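You operate a simulated robot arm through the tools that you are given. There is no shell and no other tool.

The job below is to be done with a simulated robot arm. You get a single attempt, and the scene is never put back.

JOB
Wind the gold sample roll back, part it and sort it by the tally.
Fine: pass tray if the tally shows no fault, else reject tray; brake back on; leave the tally as it is.

Only the result counts: the job must be done as asked and must still hold three seconds after the hand-in. Knocking over, shifting, dropping, spilling or breaking anything else fails it.

ROBOT AND FRAMES
A 6-joint arm with a two-finger gripper, fixed in place. Base frame: the origin is at the foot of the arm, x ahead of it, y to its left, z up; the work surface is at about z = 820. Lengths are in mm, angles in degrees, forces in N, time in s.
Its first joint turns from -166.0 to 166.0 degrees. Payload 2.45 kg.
Tool frame: the origin (TCP) lies between the finger pads and is the grasp point; the fingertips stand 20 mm ahead of it; z points along the fingers, y is the line along which they close. The gripper opens to 140 mm. The gripper's body begins 168 mm behind the TCP.
Orientation is told as [roll, pitch, yaw] about the base's x, y, z axes, in that order, counted from this pose: with the fingers straight down and closing along the base's y, the tool's x points along the base's -x, its y along +y and its z along -z.

CONTROLS
- The arm moves only by the tool play_rows. Its argument "series" is a list that holds one entry, the list of rows, each a list of 7 numbers: the gripper command, from -1 (shut) to 1 (fully open), values between in proportion, then the shift along the base's x, y, z in mm, then the turn, a rotation vector about the base's x, y, z in degrees. In form: [[[fingers, tx, ty, tz, rx, ry, rz], ...]]. A call has 1 to 20 rows; each row is the pose to reach, as a shift and turn from the pose commanded when the call began. A row lasts 0.2 s, in which the tool goes at most 50 mm and 8.6 degrees; a call with a longer step from one row to the next is refused whole, and so is a gripper value outside its range. Where a pose cannot be reached the arm comes as near as it can. A force on the tool above 40 N (or 10 N above the force at the start of the call, whichever is more), or a blocked arm, ends the call early, and 0.2 s more pass. The fingers move at their own pace (about 45 mm/s each) and stop on an object; they squeeze with about 29 N. The grip force told is the motor's: it shows also when the fingers shut on nothing. Time passes only in rows, and 0.2 s behind the last, so rows that repeat a pose let the fingers close. It gives the time, the measured TCP pose, the force on the tool (base axes), the opening and the grip force at its end, in the units of the frame above (readings bear some noise), with the torque about the TCP (base axes, N m) and any sound that the robot's microphone picked up.
- Cameras (640 x 400 px; columns grow to the right, rows downward): "scene" is fixed at [41.6, -505.7, 1620.7]; the picture's right is [0.34, -0.94, 0.00], its down [-0.50, -0.18, -0.85] and it looks along [0.80, 0.29, -0.53] (base axes); focal length 331 px, centre (320, 200). "wrist" rides on the gripper at [78, 11, -209] in the tool frame; the picture's right is [-0.14, 0.99, 0.00], its down [-0.92, -0.13, -0.37] and it looks along [-0.36, -0.05, 0.93] (tool axes); focal length 280 px, centre (320, 200). There is no depth. A picture from a camera that has moved, and an enlarged one, comes with that camera's place and axes in the base frame and with its lens. The place of the scene camera against the robot may be out by one fixed shift of up to 18 mm in any direction.
- get_image(camera): a new picture of that camera. It takes no simulated time.
- close_up(camera, box): a new picture of the part [left, top, right, bottom] of that camera's present view, enlarged. It takes no simulated time.
- hand_in(): hands the job in; it is judged then, once.

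Nothing tells you positions but the pictures and the camera data. Unless the task says otherwise, let go and move clear before handing in.

The tools are called by a JSON object that holds its "fn" and its "kwargs". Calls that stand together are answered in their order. play_rows: Moves the arm, as the interface text tells. Its arguments: {"type":"object","properties":{"series":{"type":"array"}},"required":["series"]} The other tools are called the same way: get_image (camera) takes a picture; close_up (camera, box) takes an enlarged picture of a part of a camera's view; hand_in () hands the job in.

At the start:

```text
time: 0.0
position: [684.3, -120.5, 1235.2]
tcp_rot: [0.1, 0.0, 0.0]
ft_force: [0.0, -0.6, 0.4]
moment: [-0.03, 0.04, -0.02]
finger_gap: 140.1
gripper_force: 0.2
```

scene: 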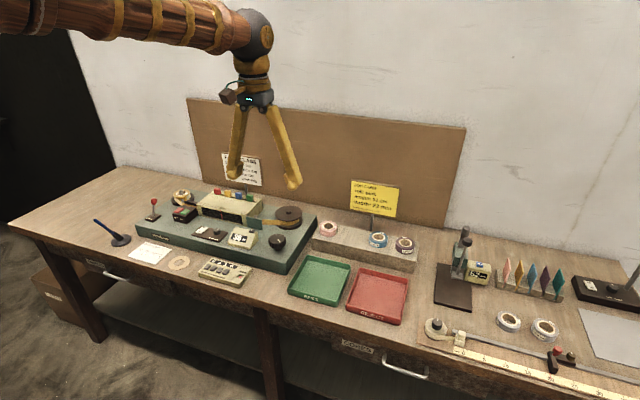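
wrist: 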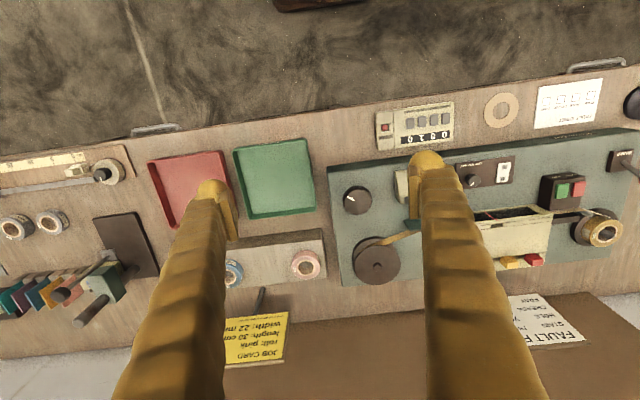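

I see a bench with a teal winding machine on the left, green and red trays in the middle, and a press and ruler on the right. I'll take enlarged pictures to read the labels before moving.

{"fn": "close_up", "kwargs": {"camera": "scene", "box": [130, 170, 330, 295]}}

{"fn": "close_up", "kwargs": {"camera": "scene", "box": [280, 170, 440, 330]}}

{"fn": "close_up", "kwargs": {"camera": "scene", "box": [410, 220, 640, 400]}}

{"fn": "close_up", "kwargs": {"camera": "wrist", "box": [320, 90, 640, 290]}}

{"fn": "close_up", "kwargs": {"camera": "wrist", "box": [0, 120, 320, 370]}}

{"fn": "close_up", "kwargs": {"camera": "scene", "box": [200, 140, 300, 200]}}

```text
3.20 times, centred on (230, 232) of scene
camera zoom: at [41.6, -505.7, 1620.7], right [0.34, -0.94, 0.0], down [-0.5, -0.18, -0.85], along [0.8, 0.29, -0.53], focal length 1058 px, centre (608, 96)
```

zoom: 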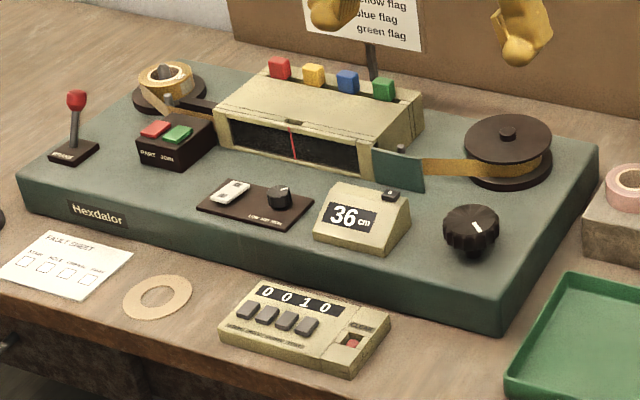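

```text
2.50 times, centred on (360, 250) of scene
camera zoom: at [41.6, -505.7, 1620.7], right [0.34, -0.94, 0.0], down [-0.5, -0.18, -0.85], along [0.8, 0.29, -0.53], focal length 827 px, centre (220, 75)
```

zoom: 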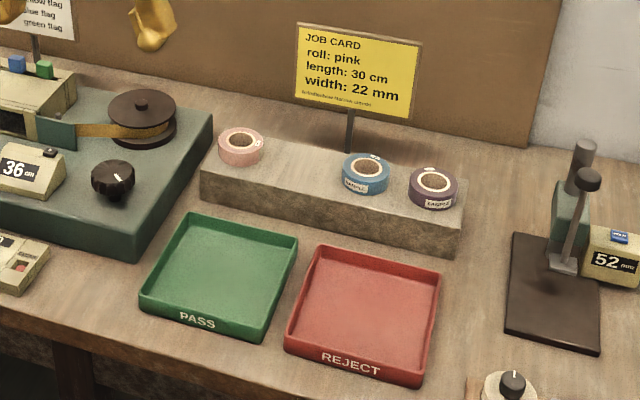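

```text
2.22 times, centred on (525, 310) of scene
camera zoom: at [41.6, -505.7, 1620.7], right [0.34, -0.94, 0.0], down [-0.5, -0.18, -0.85], along [0.8, 0.29, -0.53], focal length 735 px, centre (-136, -44)
```

zoom: 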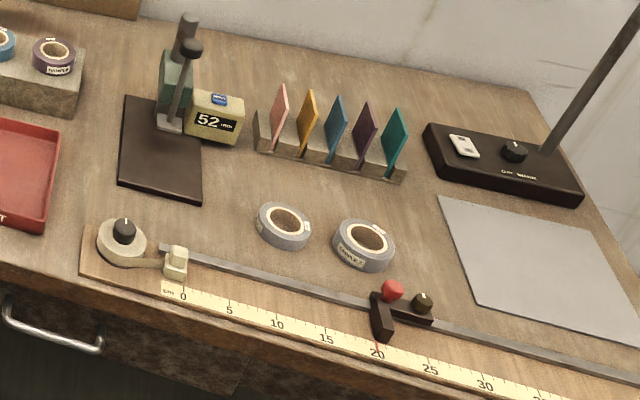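

```text
2.00 times, centred on (480, 190) of wrist
camera zoom: at [607.1, -112.1, 1444.9], right [0.14, 0.99, 0.0], down [0.92, -0.13, 0.37], along [0.36, -0.05, -0.93], focal length 561 px, centre (0, 220)
```

zoom: 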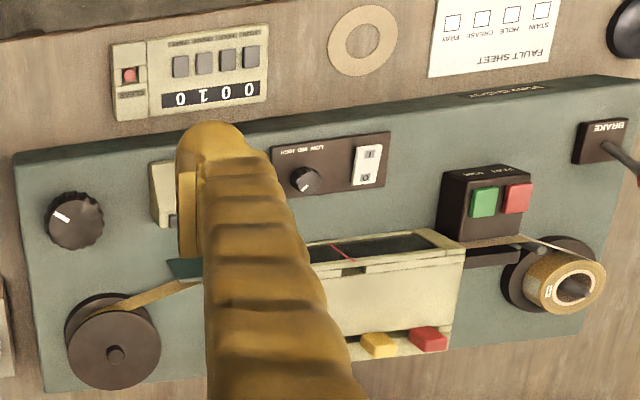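

```text
1.60 times, centred on (160, 245) of wrist
camera zoom: at [607.1, -112.1, 1444.9], right [0.14, 0.99, 0.0], down [0.92, -0.13, 0.37], along [0.36, -0.05, -0.93], focal length 449 px, centre (576, 128)
```

zoom: 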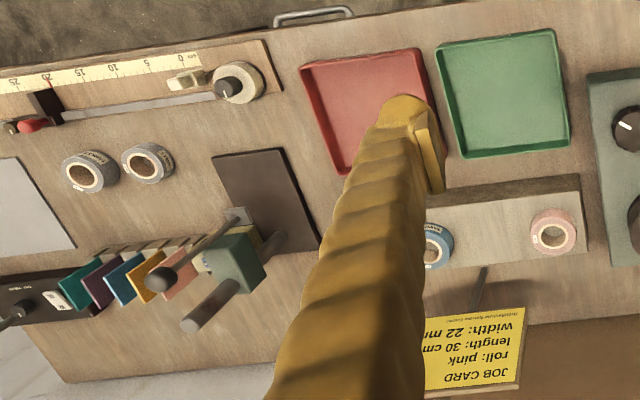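

```text
6.40 times, centred on (250, 170) of scene
camera zoom: at [41.6, -505.7, 1620.7], right [0.34, -0.94, 0.0], down [-0.5, -0.18, -0.85], along [0.8, 0.29, -0.53], focal length 2116 px, centre (768, 392)
```

zoom: 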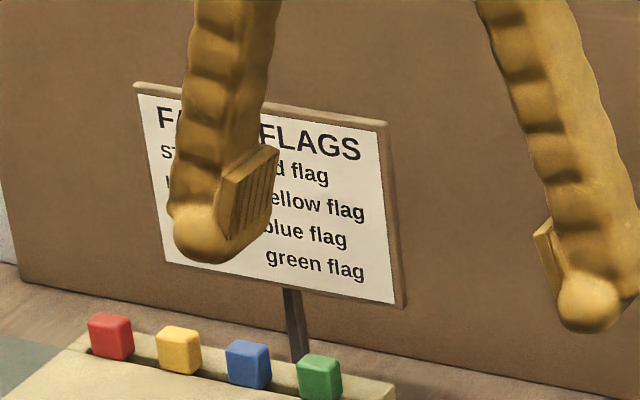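

The tally seems to read 0010, the gold roll sits on the left spindle, with tape running through the window to the dark reel on the right. I'll zoom more on each control.

{"fn": "close_up", "kwargs": {"camera": "scene", "box": [190, 250, 270, 300]}}

{"fn": "close_up", "kwargs": {"camera": "scene", "box": [135, 185, 215, 235]}}

{"fn": "close_up", "kwargs": {"camera": "scene", "box": [185, 215, 297, 285]}}

{"fn": "close_up", "kwargs": {"camera": "scene", "box": [230, 190, 326, 250]}}

{"fn": "close_up", "kwargs": {"camera": "wrist", "box": [540, 130, 640, 260]}}

{"fn": "close_up", "kwargs": {"camera": "scene", "box": [90, 205, 250, 305]}}

```text
8.00 times, centred on (230, 275) of scene
camera zoom: at [41.6, -505.7, 1620.7], right [0.34, -0.94, 0.0], down [-0.5, -0.18, -0.85], along [0.8, 0.29, -0.53], focal length 2645 px, centre (1040, -400)
```

zoom: 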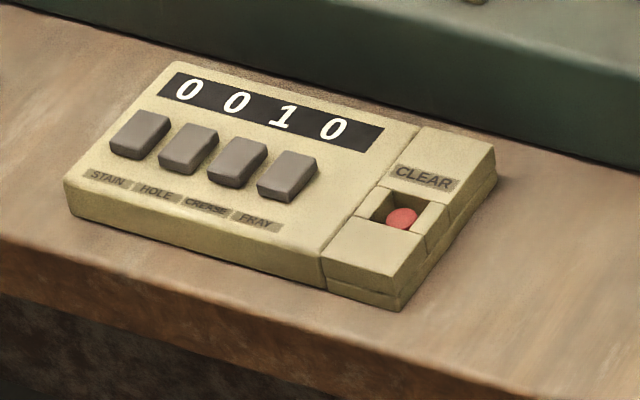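

```text
8.00 times, centred on (175, 210) of scene
camera zoom: at [41.6, -505.7, 1620.7], right [0.34, -0.94, 0.0], down [-0.5, -0.18, -0.85], along [0.8, 0.29, -0.53], focal length 2645 px, centre (1480, 120)
```

zoom: 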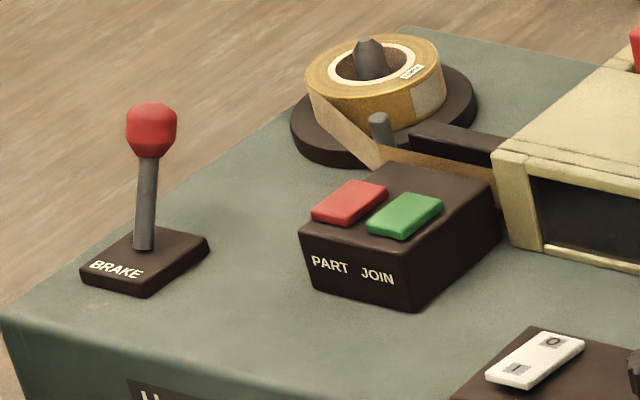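

```text
5.71 times, centred on (241, 250) of scene
camera zoom: at [41.6, -505.7, 1620.7], right [0.34, -0.94, 0.0], down [-0.5, -0.18, -0.85], along [0.8, 0.29, -0.53], focal length 1889 px, centre (771, -86)
```

zoom: 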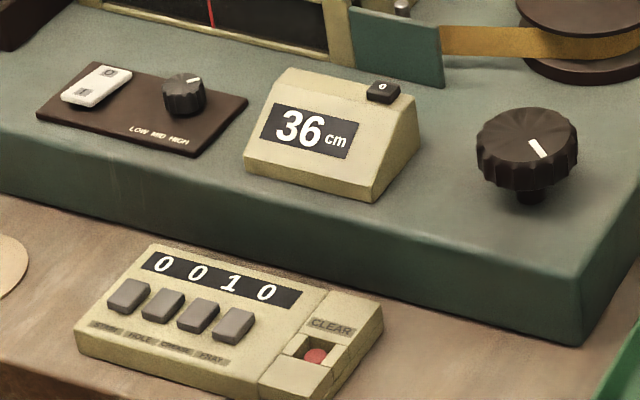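

```text
6.67 times, centred on (278, 220) of scene
camera zoom: at [41.6, -505.7, 1620.7], right [0.34, -0.94, 0.0], down [-0.5, -0.18, -0.85], along [0.8, 0.29, -0.53], focal length 2204 px, centre (600, 67)
```

zoom: 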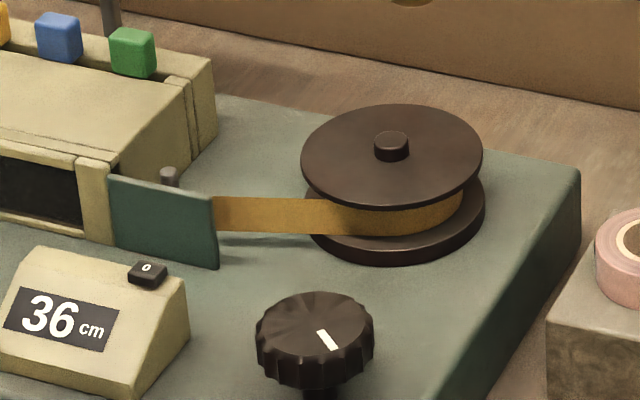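

```text
3.08 times, centred on (590, 195) of wrist
camera zoom: at [607.1, -112.1, 1444.9], right [0.14, 0.99, 0.0], down [0.92, -0.13, 0.37], along [0.36, -0.05, -0.93], focal length 863 px, centre (-511, 215)
```

zoom: 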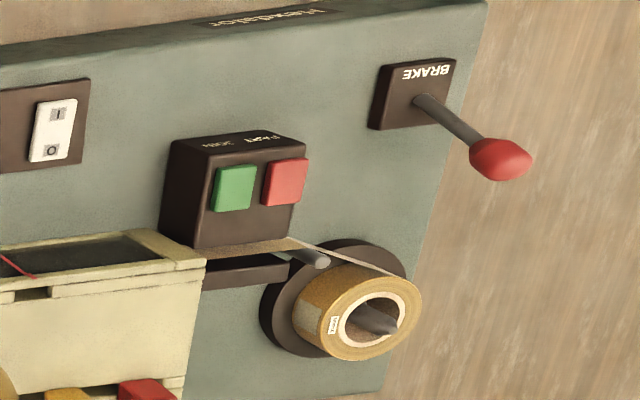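

```text
4.00 times, centred on (170, 255) of scene
camera zoom: at [41.6, -505.7, 1620.7], right [0.34, -0.94, 0.0], down [-0.5, -0.18, -0.85], along [0.8, 0.29, -0.53], focal length 1323 px, centre (920, -20)
```

zoom: 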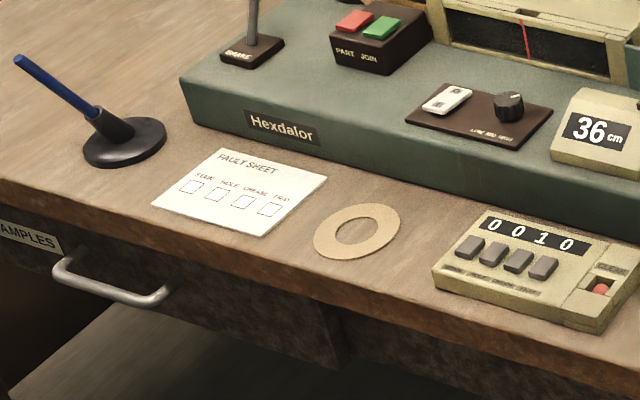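

The tally shows one crease fault (0010), so the reject tray is the goal; the brake lever is near (845, 467), the winding knob near (816, -65) and the gold roll far back near (970, 455). I'll look closer at several labels before moving.

{"fn": "close_up", "kwargs": {"camera": "scene", "box": [190, 222, 234, 250]}}

{"fn": "close_up", "kwargs": {"camera": "scene", "box": [165, 185, 200, 207]}}

{"fn": "close_up", "kwargs": {"camera": "scene", "box": [345, 175, 405, 215]}}

{"fn": "close_up", "kwargs": {"camera": "scene", "box": [224, 222, 264, 250]}}

{"fn": "close_up", "kwargs": {"camera": "scene", "box": [560, 260, 640, 310]}}

{"fn": "close_up", "kwargs": {"camera": "scene", "box": [220, 15, 310, 190]}}

```text
14.29 times, centred on (212, 236) of scene
camera zoom: at [41.6, -505.7, 1620.7], right [0.34, -0.94, 0.0], down [-0.5, -0.18, -0.85], along [0.8, 0.29, -0.53], focal length 4724 px, centre (1863, -314)
```

zoom: 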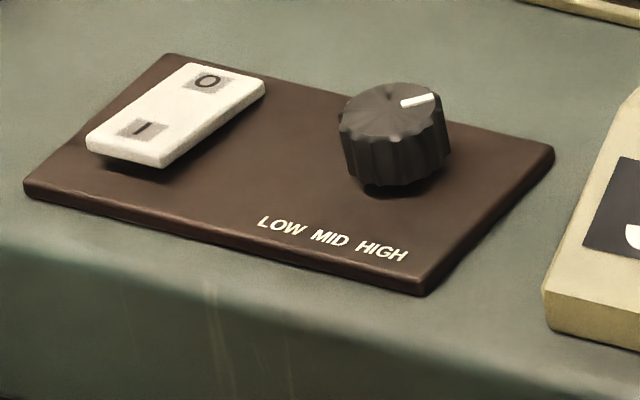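

```text
16.00 times, centred on (182, 196) of scene
camera zoom: at [41.6, -505.7, 1620.7], right [0.34, -0.94, 0.0], down [-0.5, -0.18, -0.85], along [0.8, 0.29, -0.53], focal length 5290 px, centre (2520, 264)
```

zoom: 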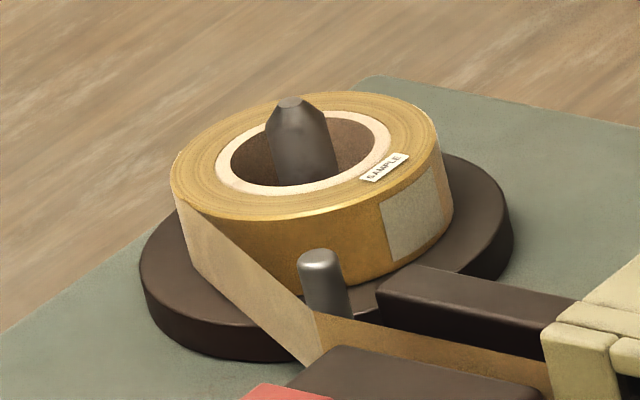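

```text
10.00 times, centred on (375, 195) of scene
camera zoom: at [41.6, -505.7, 1620.7], right [0.34, -0.94, 0.0], down [-0.5, -0.18, -0.85], along [0.8, 0.29, -0.53], focal length 3306 px, centre (-230, 250)
```

zoom: 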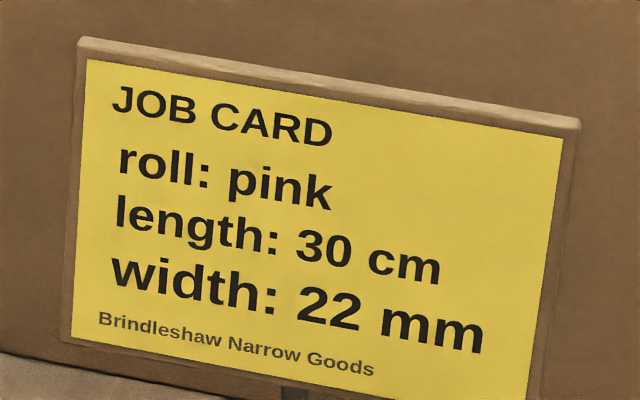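

```text
14.29 times, centred on (244, 236) of scene
camera zoom: at [41.6, -505.7, 1620.7], right [0.34, -0.94, 0.0], down [-0.5, -0.18, -0.85], along [0.8, 0.29, -0.53], focal length 4724 px, centre (1406, -314)
```

zoom: 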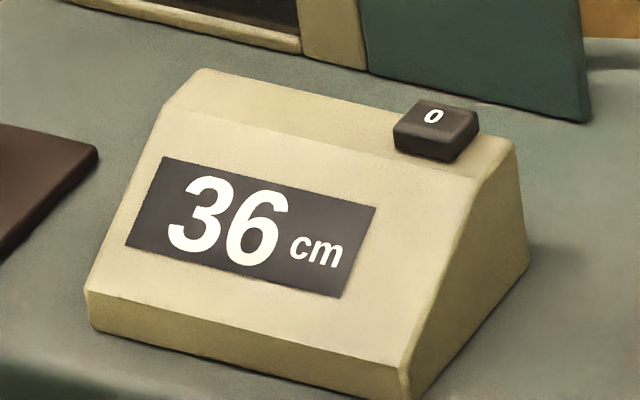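

```text
8.00 times, centred on (600, 285) of scene
camera zoom: at [41.6, -505.7, 1620.7], right [0.34, -0.94, 0.0], down [-0.5, -0.18, -0.85], along [0.8, 0.29, -0.53], focal length 2645 px, centre (-1920, -480)
```

zoom: 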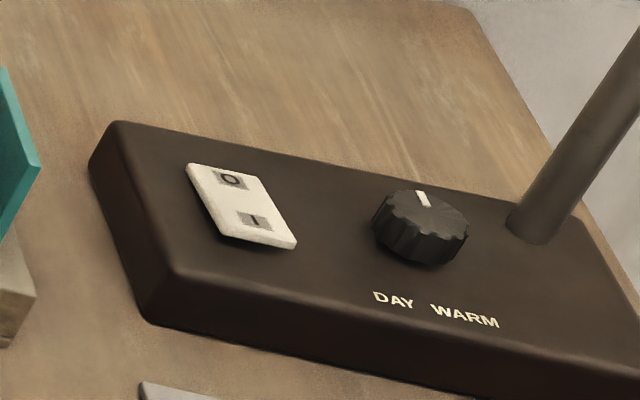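

```text
2.29 times, centred on (265, 102) of scene
camera zoom: at [41.6, -505.7, 1620.7], right [0.34, -0.94, 0.0], down [-0.5, -0.18, -0.85], along [0.8, 0.29, -0.53], focal length 756 px, centre (446, 423)
```

zoom: 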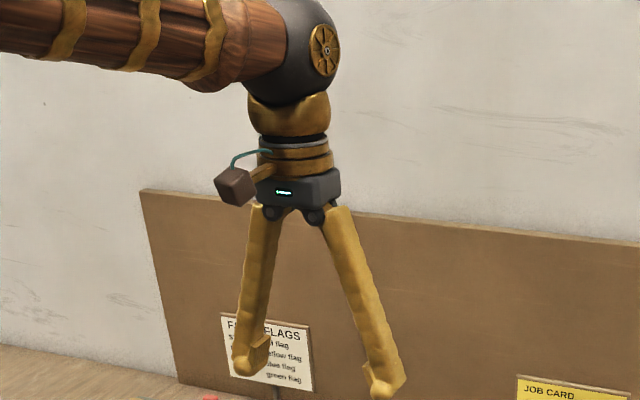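

Now I'll move over towards the left of the machine at height, to view the brake, the part/join box and the roll from nearby.

{"fn": "play_rows", "kwargs": {"series": [[[0.5, 0, 45, 0, 0, 0, 0], [0.2, 0, 95, 0, 0, 0, 0], [0, 0, 145, 0, 0, 0, 0], [-0.5, 0, 195, 0, 0, 0, 0], [-1, 0, 245, 0, 0, 0, 0], [-1, 0, 295, 0, 0, 0, 0], [-1, 0, 345, 0, 0, 0, 0], [-1, 0, 395, 0, 0, 0, 0], [-1, 0, 445, 0, 0, 0, 0], [-1, 0, 480, 0, 0, 0, 0], [-1, 0, 480, 0, 0, 0, 0], [-1, 0, 480, 0, 0, 0, 0]]]}}

```text
time: 2.6
position: [684.6, 359.3, 1236.2]
tcp_rot: [0.1, -0.1, 0.0]
ft_force: [-1.0, 0.4, 0.4]
moment: [-0.06, 0.02, 0.02]
finger_gap: 0.0
gripper_force: 28.8
```

The arm should now be over the left part of the bench. I'll take wrist pictures to fix the brake, buttons and roll.

{"fn": "get_image", "kwargs": {"camera": "wrist"}}

{"fn": "close_up", "kwargs": {"camera": "wrist", "box": [220, 100, 480, 262]}}

{"fn": "get_image", "kwargs": {"camera": "scene"}}

```text
taken
camera wrist: at [606.5, 367.6, 1444.6], right [0.14, 0.99, 0.0], down [0.92, -0.13, 0.37], along [0.36, -0.05, -0.93], focal length 280 px, centre (320, 200)
```

wrist: 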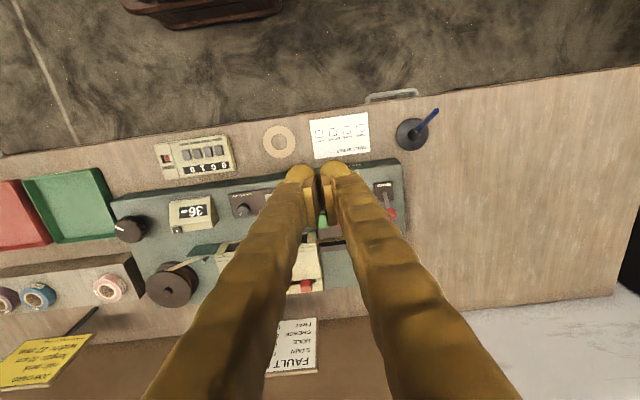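

```text
2.46 times, centred on (350, 181) of wrist
camera zoom: at [606.5, 367.6, 1444.6], right [0.14, 0.99, 0.0], down [0.92, -0.13, 0.37], along [0.36, -0.05, -0.93], focal length 690 px, centre (246, 247)
```

zoom: 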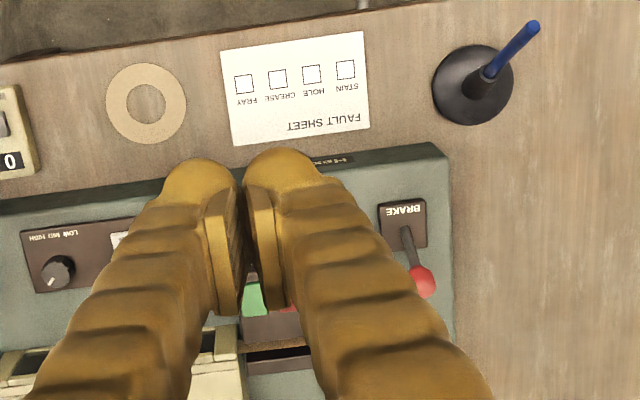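

```text
taken
```

scene: 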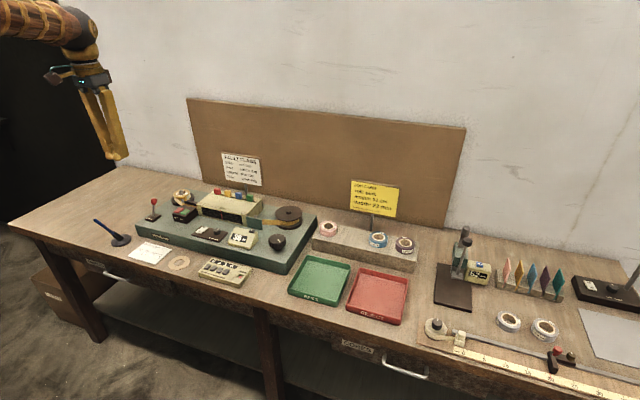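

Brake lever base is about (826, 476, 889) with its ball about (853, 479, 938), leaning away. I'll move to get an unobstructed view of the roll and the part box.

{"fn": "play_rows", "kwargs": {"series": [[[-1, 10, -50, 0, 0, 0, 0], [-1, 20, -95, 0, 0, 0, 0], [-1, 30, -140, 0, 0, 0, 0], [-1, 40, -160, -30, 0, 0, 0], [-1, 50, -160, -70, 0, 0, 0], [-1, 50, -160, -110, 0, 0, 0], [-1, 50, -160, -110, 0, 0, 0]]]}}

{"fn": "get_image", "kwargs": {"camera": "wrist"}}

{"fn": "close_up", "kwargs": {"camera": "wrist", "box": [420, 140, 640, 278]}}

```text
refused: row 1 steps farther than a row can; nothing moved
```

```text
taken
camera wrist: at [606.5, 367.6, 1444.6], right [0.14, 0.99, 0.0], down [0.92, -0.13, 0.37], along [0.36, -0.05, -0.93], focal length 280 px, centre (320, 200)
```

wrist: 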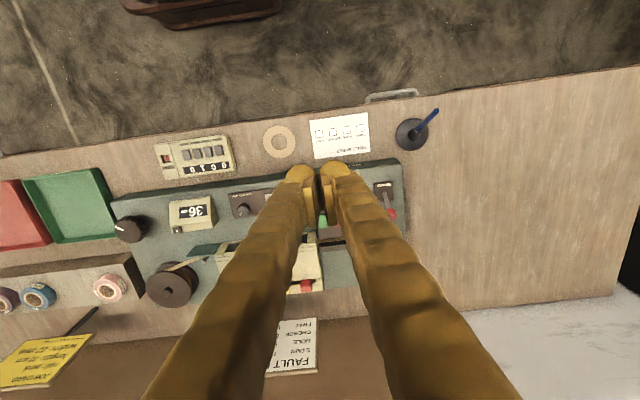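

```text
2.90 times, centred on (530, 209) of wrist
camera zoom: at [606.5, 367.6, 1444.6], right [0.14, 0.99, 0.0], down [0.92, -0.13, 0.37], along [0.36, -0.05, -0.93], focal length 813 px, centre (-289, 174)
```

zoom: 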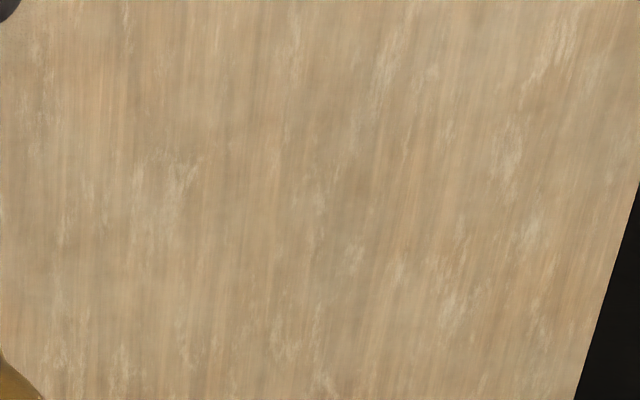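

The first step was slightly too long and nothing moved; I'll repeat it with shorter steps to get the view of the roll.

{"fn": "play_rows", "kwargs": {"series": [[[-1, 8, -45, 0, 0, 0, 0], [-1, 16, -90, 0, 0, 0, 0], [-1, 24, -135, 0, 0, 0, 0], [-1, 32, -160, -30, 0, 0, 0], [-1, 40, -160, -70, 0, 0, 0], [-1, 40, -160, -110, 0, 0, 0], [-1, 40, -160, -110, 0, 0, 0]]]}}

{"fn": "get_image", "kwargs": {"camera": "wrist"}}

{"fn": "close_up", "kwargs": {"camera": "wrist", "box": [420, 140, 640, 278]}}

```text
time: 4.2
position: [724.5, 199.1, 1125.8]
tcp_rot: [0.1, 0.1, 0.0]
ft_force: [-0.4, 0.1, -0.1]
moment: [0.01, -0.03, 0.0]
finger_gap: 0.2
gripper_force: 29.1
```

```text
taken
camera wrist: at [646.6, 208.0, 1334.9], right [0.14, 0.99, 0.0], down [0.92, -0.13, 0.37], along [0.37, -0.05, -0.93], focal length 280 px, centre (320, 200)
```

wrist: 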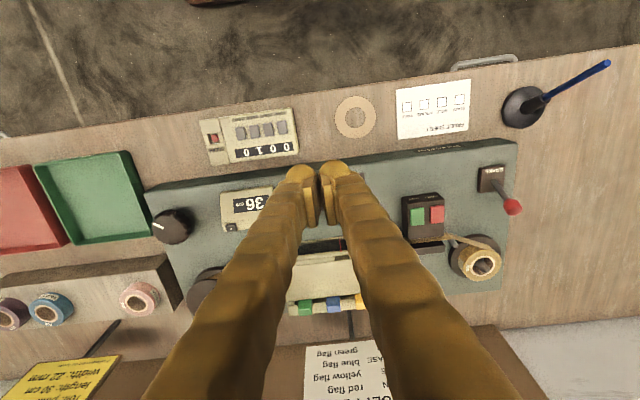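

```text
2.90 times, centred on (530, 209) of wrist
camera zoom: at [646.6, 208.0, 1334.9], right [0.14, 0.99, 0.0], down [0.92, -0.13, 0.37], along [0.37, -0.05, -0.93], focal length 813 px, centre (-289, 174)
```

zoom: 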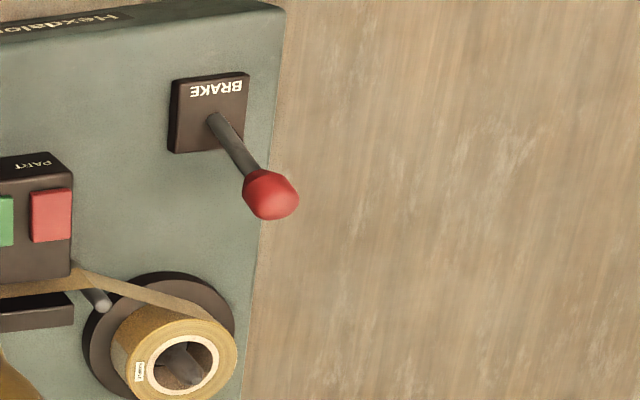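

The gold roll top is about (975, 454, 915), the brake ball about (854, 478, 938), and the winding knob about (822, -64, 912). I'll move above the brake ball with the fingers part-open.

{"fn": "play_rows", "kwargs": {"series": [[[0, 18, 40, -5, 0, 0, 0], [0, 36, 80, -15, 0, 0, 0], [0, 54, 120, -25, 0, 0, 0], [0, 72, 160, -35, 0, 0, 0], [0, 90, 200, -45, 0, 0, 0], [0, 110, 240, -60, 0, 0, 0], [0, 129.5, 279, -76, 0, 0, 0], [0, 129.5, 279, -106, 0, 0, 0], [0, 129.5, 279, -106, 0, 0, 0]]]}}

{"fn": "get_image", "kwargs": {"camera": "wrist"}}

{"fn": "close_up", "kwargs": {"camera": "scene", "box": [90, 100, 250, 250]}}

```text
time: 6.2
position: [854.6, 478.6, 1018.3]
tcp_rot: [0.0, 0.1, 0.0]
ft_force: [0.3, -0.1, -0.3]
moment: [0.01, 0.0, 0.0]
finger_gap: 69.9
gripper_force: 0.1
```

```text
taken
camera wrist: at [776.7, 487.4, 1228.6], right [0.14, 0.99, 0.0], down [0.92, -0.13, 0.37], along [0.36, -0.05, -0.93], focal length 280 px, centre (320, 200)
```

wrist: 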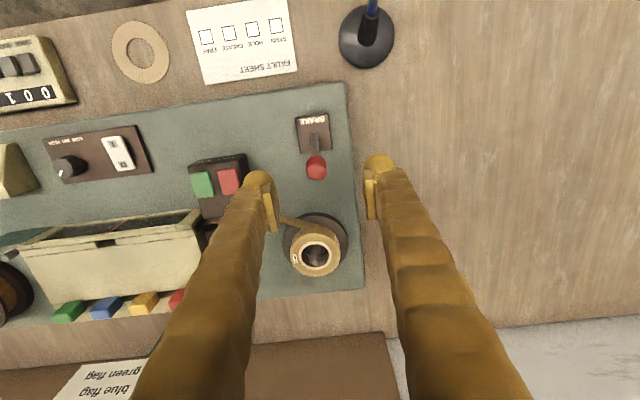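

```text
2.67 times, centred on (170, 175) of scene
camera zoom: at [41.6, -505.7, 1620.7], right [0.34, -0.94, 0.0], down [-0.5, -0.18, -0.85], along [0.8, 0.29, -0.53], focal length 882 px, centre (720, 267)
```

zoom: 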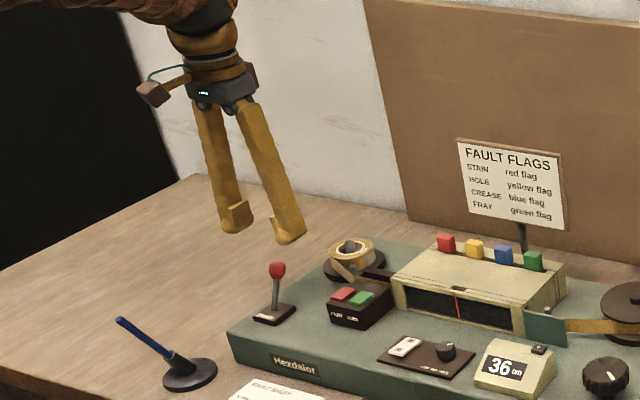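

The fingers straddle the brake ball from above. I'll zoom in to fix its lateral offset before descending.

{"fn": "close_up", "kwargs": {"camera": "wrist", "box": [240, 90, 400, 290]}}

{"fn": "close_up", "kwargs": {"camera": "wrist", "box": [270, 100, 366, 160]}}

```text
2.00 times, centred on (320, 190) of wrist
camera zoom: at [776.7, 487.4, 1228.6], right [0.14, 0.99, 0.0], down [0.92, -0.13, 0.37], along [0.36, -0.05, -0.93], focal length 561 px, centre (320, 220)
```

zoom: 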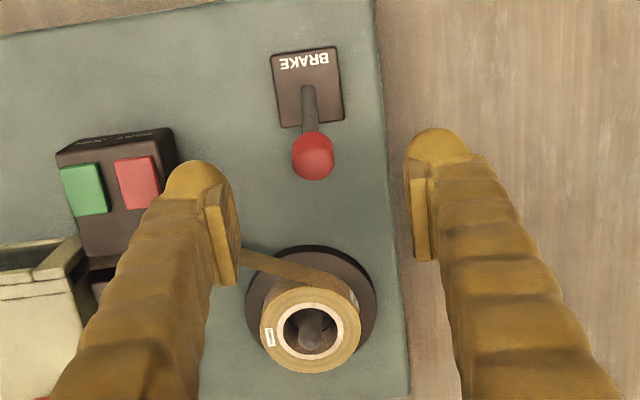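

```text
6.67 times, centred on (318, 130) of wrist
camera zoom: at [776.7, 487.4, 1228.6], right [0.14, 0.99, 0.0], down [0.92, -0.13, 0.37], along [0.36, -0.05, -0.93], focal length 1869 px, centre (333, 667)
```

zoom: 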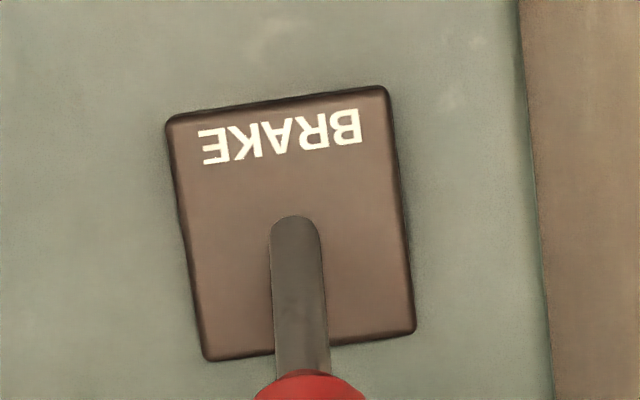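

The ball is at about (853, 474, 938). I'll shift slightly in y, go down and close on it.

{"fn": "play_rows", "kwargs": {"series": [[[0, -1, -4.5, -30, 0, 0, 0], [0, -1, -4.5, -60, 0, 0, 0], [0, -1, -4.5, -77, 0, 0, 0], [0, -1, -4.5, -77, 0, 0, 0]]]}}

{"fn": "close_up", "kwargs": {"camera": "wrist", "box": [240, 90, 400, 290]}}

{"fn": "close_up", "kwargs": {"camera": "scene", "box": [110, 160, 210, 230]}}

```text
time: 7.2
position: [851.2, 474.5, 942.8]
tcp_rot: [0.1, 0.0, 0.0]
ft_force: [0.0, 0.8, -0.2]
moment: [0.02, -0.04, 0.0]
finger_gap: 69.9
gripper_force: 0.1
```

```text
2.00 times, centred on (320, 190) of wrist
camera zoom: at [774.8, 482.9, 1151.4], right [0.14, 0.99, 0.0], down [0.92, -0.13, 0.37], along [0.36, -0.05, -0.93], focal length 561 px, centre (320, 220)
```

zoom: 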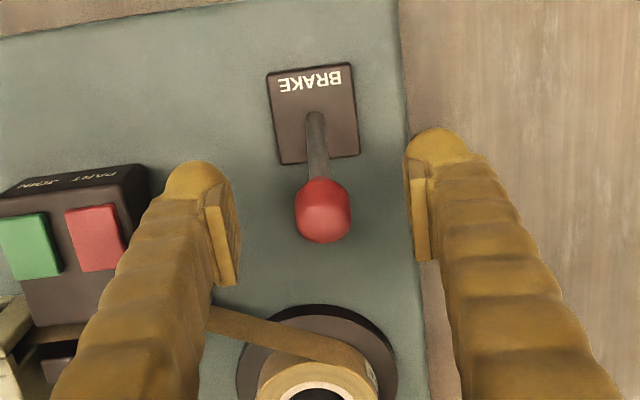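

```text
5.71 times, centred on (160, 195) of scene
camera zoom: at [41.6, -505.7, 1620.7], right [0.34, -0.94, 0.0], down [-0.5, -0.18, -0.85], along [0.8, 0.29, -0.53], focal length 1889 px, centre (1234, 229)
```

zoom: 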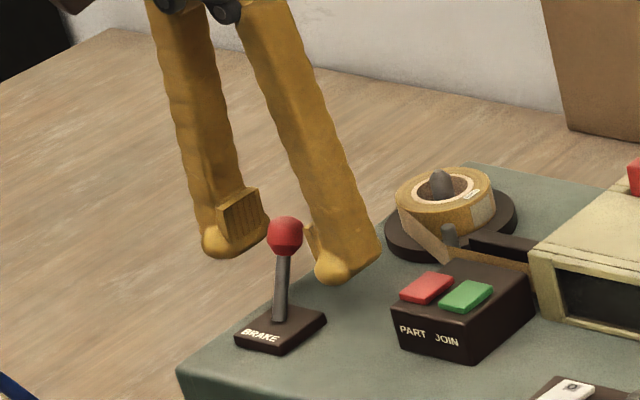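

The ball lies right between the pads at the TCP. I'll close on it.

{"fn": "play_rows", "kwargs": {"series": [[[-1, 0, 0, 0, 0, 0, 0], [-1, 0, 0, 0, 0, 0, 0], [-1, 0, 0, 0, 0, 0, 0], [-1, 0, 0, 0, 0, 0, 0]]]}}

```text
time: 8.2
position: [851.8, 475.4, 942.7]
tcp_rot: [0.1, 0.1, 0.0]
ft_force: [1.9, 18.3, -3.2]
moment: [-0.02, -0.15, -0.05]
finger_gap: 17.0
gripper_force: 27.9
```

I'm gripping the ball, with a slight sideways push on the tool. I'll relieve that by 1 mm and swing the lever towards the robot along its arc.

{"fn": "play_rows", "kwargs": {"series": [[[-1, 0, 1.2, 0, 0, 0, 0], [-1, -7, 1.2, 3, 0, 0, 0], [-1, -14, 1.2, 5.2, 0, 0, 0], [-1, -21, 1.2, 6.5, 0, 0, 0], [-1, -28, 1.2, 7, 0, 0, 0], [-1, -35, 1.2, 6.5, 0, 0, 0], [-1, -42, 1.2, 5.2, 0, 0, 0], [-1, -49, 1.2, 3, 0, 0, 0], [-1, -55, 1.2, 0.5, 0, 0, 0]]]}}

{"fn": "close_up", "kwargs": {"camera": "wrist", "box": [240, 90, 400, 290]}}

{"fn": "close_up", "kwargs": {"camera": "scene", "box": [110, 160, 210, 230]}}

```text
time: 10.2
position: [798.5, 475.0, 943.9]
tcp_rot: [0.0, 0.0, 0.0]
ft_force: [15.2, 8.7, 15.5]
moment: [0.03, -1.27, 0.09]
finger_gap: 17.0
gripper_force: 42.8
```

```text
2.00 times, centred on (320, 190) of wrist
camera zoom: at [720.5, 484.0, 1153.0], right [0.14, 0.99, 0.0], down [0.92, -0.13, 0.37], along [0.37, -0.05, -0.93], focal length 561 px, centre (320, 220)
```

zoom: 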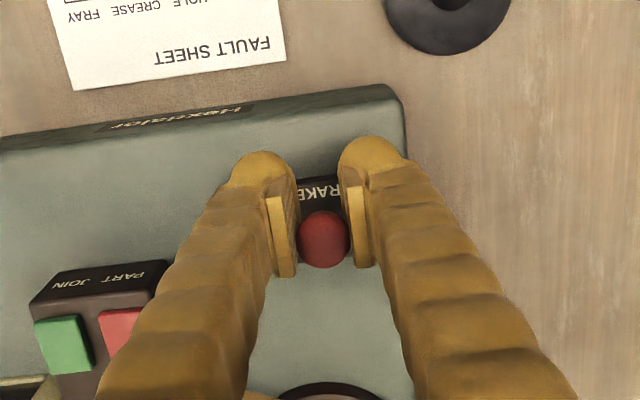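

```text
5.71 times, centred on (160, 195) of scene
camera zoom: at [41.6, -505.7, 1620.7], right [0.34, -0.94, 0.0], down [-0.5, -0.18, -0.85], along [0.8, 0.29, -0.53], focal length 1889 px, centre (1234, 229)
```

zoom: 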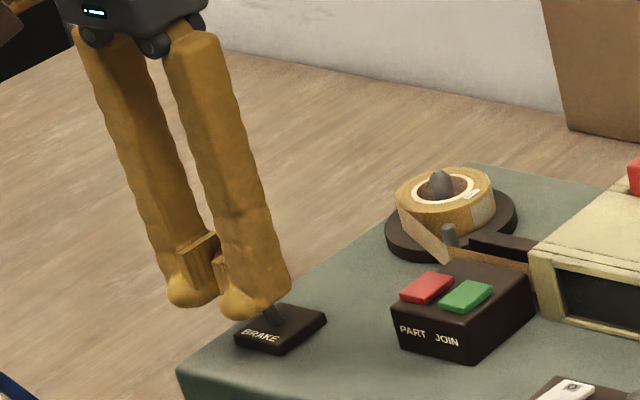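

The lever is now over to the near side against its stop. I'll release and rise, then check it stays.

{"fn": "play_rows", "kwargs": {"series": [[[-1, 1, 0, 0, 0, 0, 0], [-0.5, 1, 0, 0, 0, 0, 0], [-0.2, 1, 0, 0, 0, 0, 0], [-0.2, 1, 0, 30, 0, 0, 0], [-0.2, 1, 0, 75, 0, 0, 0], [-0.2, 1, 0, 115, 0, 0, 0], [-0.2, 1, 0, 115, 0, 0, 0]]]}}

{"fn": "get_image", "kwargs": {"camera": "wrist"}}

{"fn": "close_up", "kwargs": {"camera": "scene", "box": [110, 160, 270, 260]}}

```text
time: 11.8
position: [798.7, 475.3, 1059.7]
tcp_rot: [0.1, 0.0, 0.0]
ft_force: [-0.2, 0.6, -0.1]
moment: [0.01, 0.0, -0.04]
finger_gap: 56.0
gripper_force: 0.1
```

```text
taken
camera wrist: at [721.2, 484.7, 1268.3], right [0.14, 0.99, 0.0], down [0.92, -0.13, 0.37], along [0.36, -0.05, -0.93], focal length 280 px, centre (320, 200)
```

wrist: 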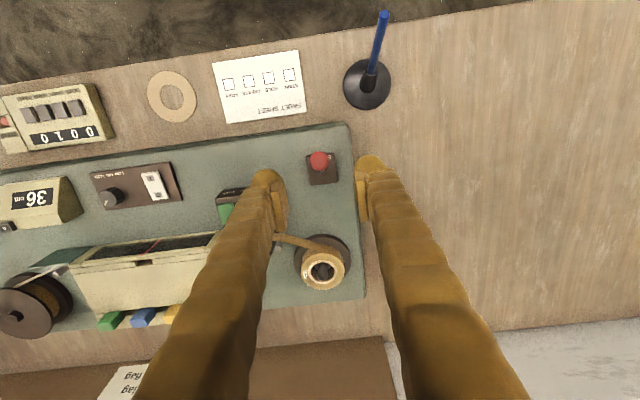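

```text
4.00 times, centred on (190, 210) of scene
camera zoom: at [41.6, -505.7, 1620.7], right [0.34, -0.94, 0.0], down [-0.5, -0.18, -0.85], along [0.8, 0.29, -0.53], focal length 1323 px, centre (840, 160)
```

zoom: 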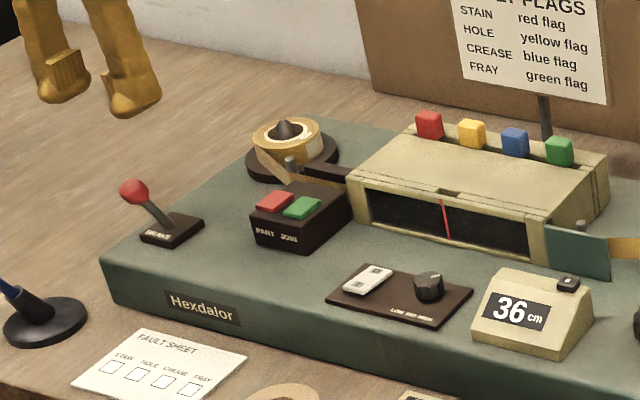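

The lever stays at the near side. Next I go above the winding knob at about (822, -64) and look at it.

{"fn": "play_rows", "kwargs": {"series": [[[0, 2, -45, 0, 0, 0, 0], [0, 4, -93, 0, 0, 0, 0], [0, 6, -141, 0, 0, 0, 0], [0, 8, -189, 0, 0, 0, 0], [0, 10, -237, 0, 0, 0, 0], [0, 12, -285, 0, 0, 0, 0], [0, 14, -333, 0, 0, 0, 0], [0, 16, -381, 0, 0, 0, 0], [0, 18, -429, 0, 0, 0, 0], [0, 20, -477, 0, 0, 0, 0], [0, 22, -515, 0, 0, 0, 0], [0, 23, -540, 0, 0, 0, 0], [0, 23, -540, 0, 0, 0, 0]]]}}

{"fn": "get_image", "kwargs": {"camera": "wrist"}}

{"fn": "close_up", "kwargs": {"camera": "wrist", "box": [240, 110, 400, 210]}}

{"fn": "close_up", "kwargs": {"camera": "scene", "box": [210, 180, 330, 270]}}

```text
time: 14.6
position: [822.5, -66.1, 1058.3]
tcp_rot: [0.0, 0.0, 0.0]
ft_force: [-1.0, 0.4, -0.3]
moment: [-0.03, 0.0, -0.01]
finger_gap: 69.9
gripper_force: 0.0
```

```text
taken
camera wrist: at [745.0, -56.9, 1267.1], right [0.14, 0.99, 0.0], down [0.92, -0.13, 0.37], along [0.37, -0.05, -0.93], focal length 280 px, centre (320, 200)
```

wrist: 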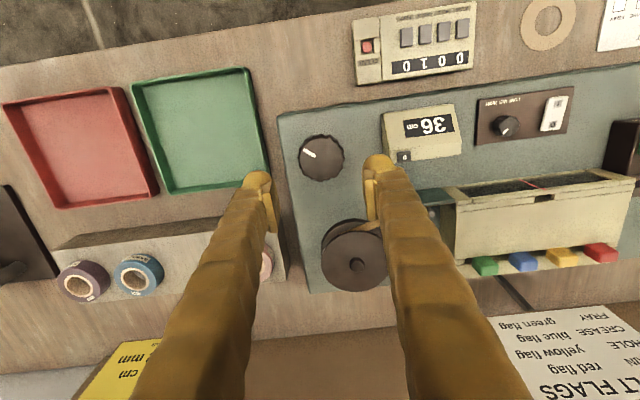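

```text
4.00 times, centred on (320, 160) of wrist
camera zoom: at [745.0, -56.9, 1267.1], right [0.14, 0.99, 0.0], down [0.92, -0.13, 0.37], along [0.37, -0.05, -0.93], focal length 1122 px, centre (320, 360)
```

zoom: 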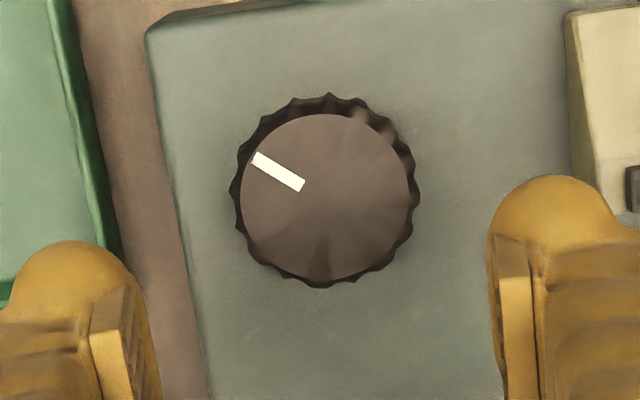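

```text
4.44 times, centred on (270, 225) of scene
camera zoom: at [41.6, -505.7, 1620.7], right [0.34, -0.94, 0.0], down [-0.5, -0.18, -0.85], along [0.8, 0.29, -0.53], focal length 1470 px, centre (542, 89)
```

zoom: 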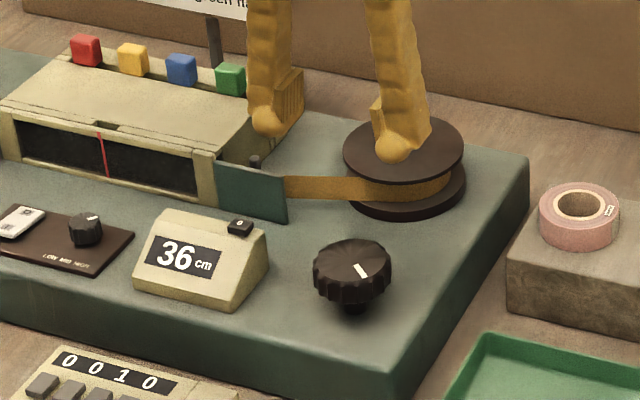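

The knob (about 58 mm across) is near (826, -66). I'll open wider, go down part way and re-measure.

{"fn": "play_rows", "kwargs": {"series": [[[0.4, 3, 0, -30, 0, 0, 0], [0.4, 3, 0, -70, 0, 0, 0], [0.4, 3, 0, -90, 0, 0, 0], [0.4, 3, 0, -90, 0, 0, 0]]]}}

{"fn": "close_up", "kwargs": {"camera": "wrist", "box": [220, 90, 420, 215]}}

{"fn": "close_up", "kwargs": {"camera": "scene", "box": [230, 190, 330, 260]}}

```text
time: 15.6
position: [825.0, -66.1, 967.9]
tcp_rot: [0.0, -0.1, -0.1]
ft_force: [1.3, -0.8, 0.1]
moment: [0.02, 0.01, 0.04]
finger_gap: 97.9
gripper_force: 0.1
```

```text
3.20 times, centred on (320, 152) of wrist
camera zoom: at [747.9, -56.5, 1176.6], right [0.14, 0.99, 0.0], down [0.92, -0.13, 0.37], along [0.37, -0.05, -0.93], focal length 897 px, centre (320, 352)
```

zoom: 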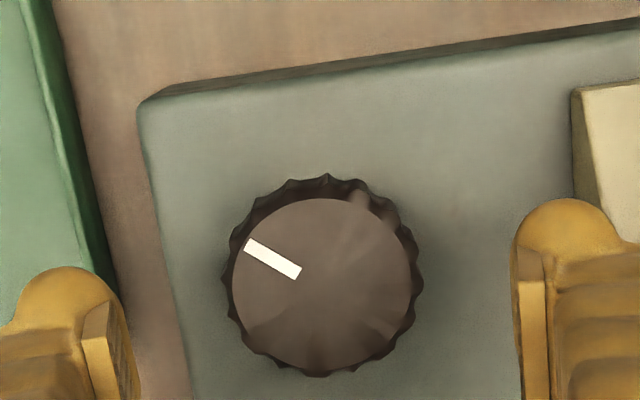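

```text
5.71 times, centred on (280, 225) of scene
camera zoom: at [41.6, -505.7, 1620.7], right [0.34, -0.94, 0.0], down [-0.5, -0.18, -0.85], along [0.8, 0.29, -0.53], focal length 1889 px, centre (549, 57)
```

zoom: 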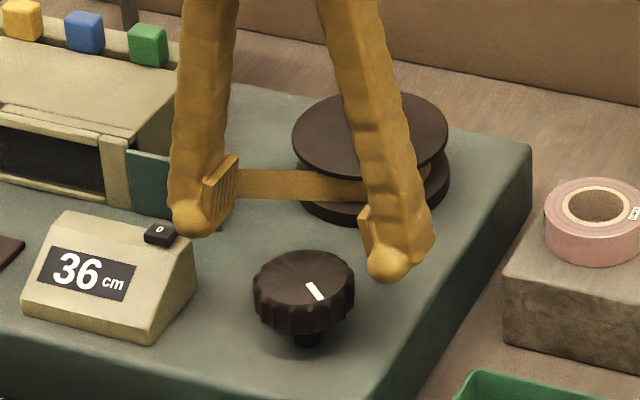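

Knob centre is about (829, -67), top near z 905-915. I'll descend in small steps with fingers well open and look again.

{"fn": "play_rows", "kwargs": {"series": [[[0.4, 4, -1, -20, 0, 0, 0], [0.4, 4, -1, -35, 0, 0, 0], [0.4, 4, -1, -45, 0, 0, 0], [0.4, 4, -1, -45, 0, 0, 0]]]}}

{"fn": "close_up", "kwargs": {"camera": "wrist", "box": [200, 100, 440, 250]}}

{"fn": "close_up", "kwargs": {"camera": "scene", "box": [250, 205, 314, 255]}}

```text
time: 16.6
position: [829.2, -66.5, 922.9]
tcp_rot: [0.0, 0.0, 0.0]
ft_force: [0.6, 0.0, 0.5]
moment: [-0.01, -0.01, -0.02]
finger_gap: 98.1
gripper_force: 0.0
```

```text
2.67 times, centred on (320, 175) of wrist
camera zoom: at [751.6, -57.1, 1132.3], right [0.14, 0.99, 0.0], down [0.92, -0.13, 0.37], along [0.37, -0.05, -0.93], focal length 748 px, centre (320, 267)
```

zoom: 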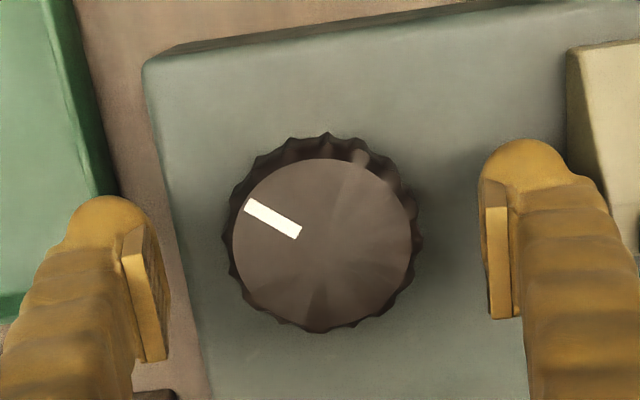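

```text
8.00 times, centred on (282, 230) of scene
camera zoom: at [41.6, -505.7, 1620.7], right [0.34, -0.94, 0.0], down [-0.5, -0.18, -0.85], along [0.8, 0.29, -0.53], focal length 2645 px, centre (624, -40)
```

zoom: 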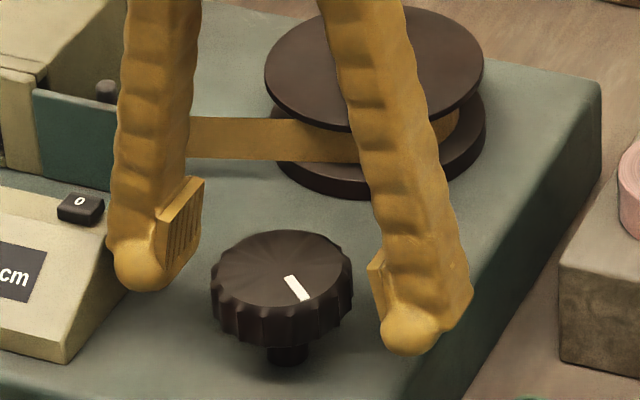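

The knob's top is at about z 915, centred under the TCP. I'll go down 10 mm and close on it gently.

{"fn": "play_rows", "kwargs": {"series": [[[0.4, 0, -0.5, -6, 0, 0, 0], [0.4, 0, -0.5, -11, 0, 0, 0], [-1, 0, -0.5, -11, 0, 0, 0], [-1, 0, -0.5, -11, 0, 0, 0], [-1, 0, -0.5, -11, 0, 0, 0], [-1, 0, -0.5, -11, 0, 0, 0]]]}}

{"fn": "close_up", "kwargs": {"camera": "wrist", "box": [200, 100, 440, 250]}}

{"fn": "close_up", "kwargs": {"camera": "scene", "box": [220, 205, 314, 265]}}

```text
time: 18.0
position: [829.1, -64.8, 912.1]
tcp_rot: [0.0, 0.0, 0.0]
ft_force: [1.1, 38.5, 0.9]
moment: [-0.53, 0.05, -0.16]
finger_gap: 57.5
gripper_force: 36.5
```

```text
2.67 times, centred on (320, 175) of wrist
camera zoom: at [751.9, -56.3, 1121.2], right [0.14, 0.99, 0.0], down [0.92, -0.13, 0.37], along [0.36, -0.05, -0.93], focal length 748 px, centre (320, 267)
```

zoom: 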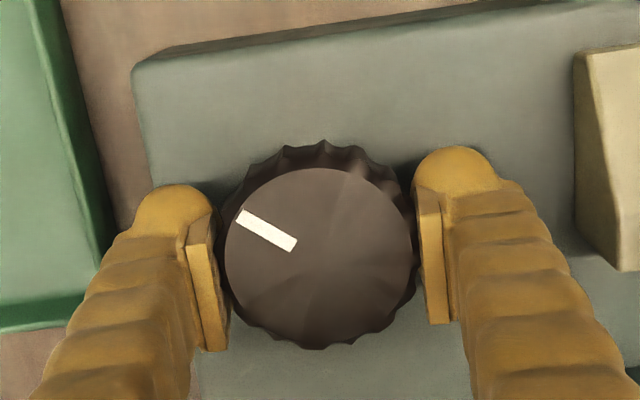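

```text
6.67 times, centred on (267, 235) of scene
camera zoom: at [41.6, -505.7, 1620.7], right [0.34, -0.94, 0.0], down [-0.5, -0.18, -0.85], along [0.8, 0.29, -0.53], focal length 2204 px, centre (673, -33)
```

zoom: 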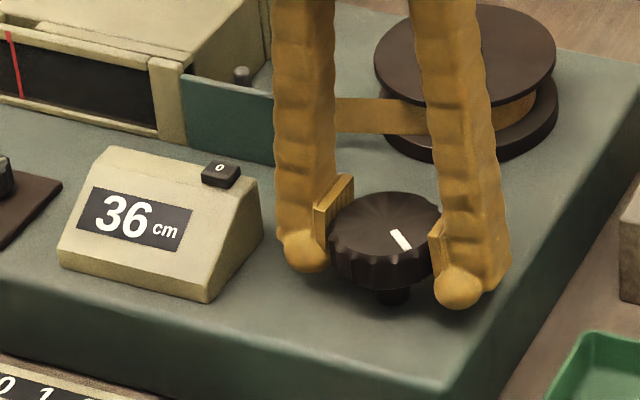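

The knob is held (57.5 mm) but pushes the tool sideways in +y, so its true centre is about y = -64.7. I'll shift by 2.4 mm to relieve it.

{"fn": "play_rows", "kwargs": {"series": [[[-1, 0, 1.2, 0, 0, 0, 0], [-1, 0, 2.4, 0, 0, 0, 0], [-1, 0, 2.4, 0, 0, 0, 0]]]}}

```text
time: 18.8
position: [828.8, -64.2, 914.2]
tcp_rot: [0.0, 0.0, 0.0]
ft_force: [-0.2, 14.2, 4.7]
moment: [-0.27, 0.07, -0.05]
finger_gap: 57.3
gripper_force: 44.7
```

Force is mostly relieved. I'll shift a touch more and try a small clockwise test turn (negative z), then read the counter.

{"fn": "play_rows", "kwargs": {"series": [[[-1, 0, 0.8, 0, 0, 0, 0], [-1, 0, 0.8, 0, 0, 0, -4], [-1, 0, 0.8, 0, 0, 0, -10], [-1, 0, 0.8, 0, 0, 0, -16], [-1, 0, 0.8, 0, 0, 0, -22], [-1, 0, 0.8, 0, 0, 0, -28], [-1, 0, 0.8, 0, 0, 0, -30]]]}}

{"fn": "close_up", "kwargs": {"camera": "scene", "box": [220, 205, 314, 265]}}

{"fn": "close_up", "kwargs": {"camera": "scene", "box": [135, 180, 215, 230]}}

```text
time: 19.9
position: [827.9, -66.5, 913.1]
tcp_rot: [-0.1, 0.0, -16.1]
ft_force: [1.1, -5.8, -2.3]
moment: [-0.11, 0.07, 0.03]
finger_gap: 57.3
gripper_force: 44.8
stopped in row 5: the force on the tool passed its limit at 43 N (the readings are from after the stop); the commanded pose is now the measured one
```

```text
6.67 times, centred on (267, 235) of scene
camera zoom: at [41.6, -505.7, 1620.7], right [0.34, -0.94, 0.0], down [-0.5, -0.18, -0.85], along [0.8, 0.29, -0.53], focal length 2204 px, centre (673, -33)
```

zoom: 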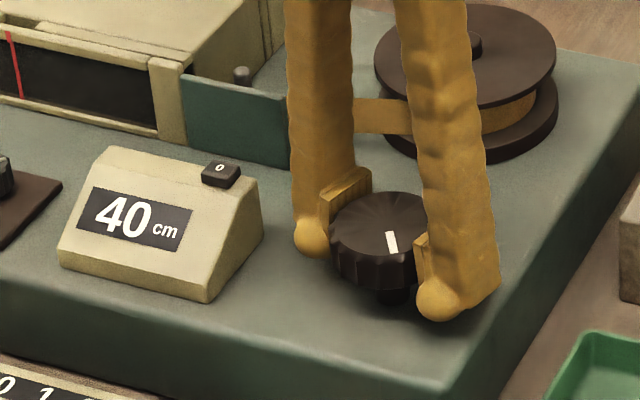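

```text
8.00 times, centred on (175, 205) of scene
camera zoom: at [41.6, -505.7, 1620.7], right [0.34, -0.94, 0.0], down [-0.5, -0.18, -0.85], along [0.8, 0.29, -0.53], focal length 2645 px, centre (1480, 160)
```

zoom: 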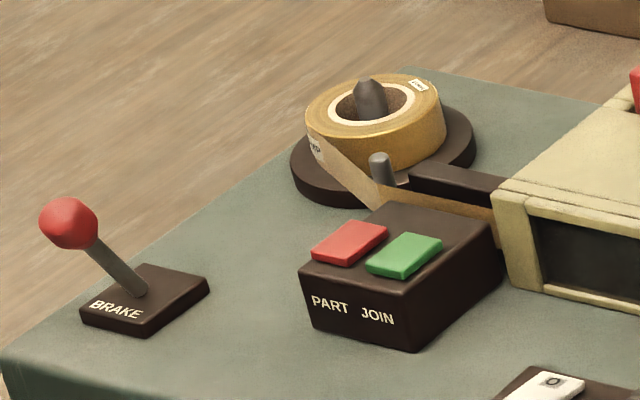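

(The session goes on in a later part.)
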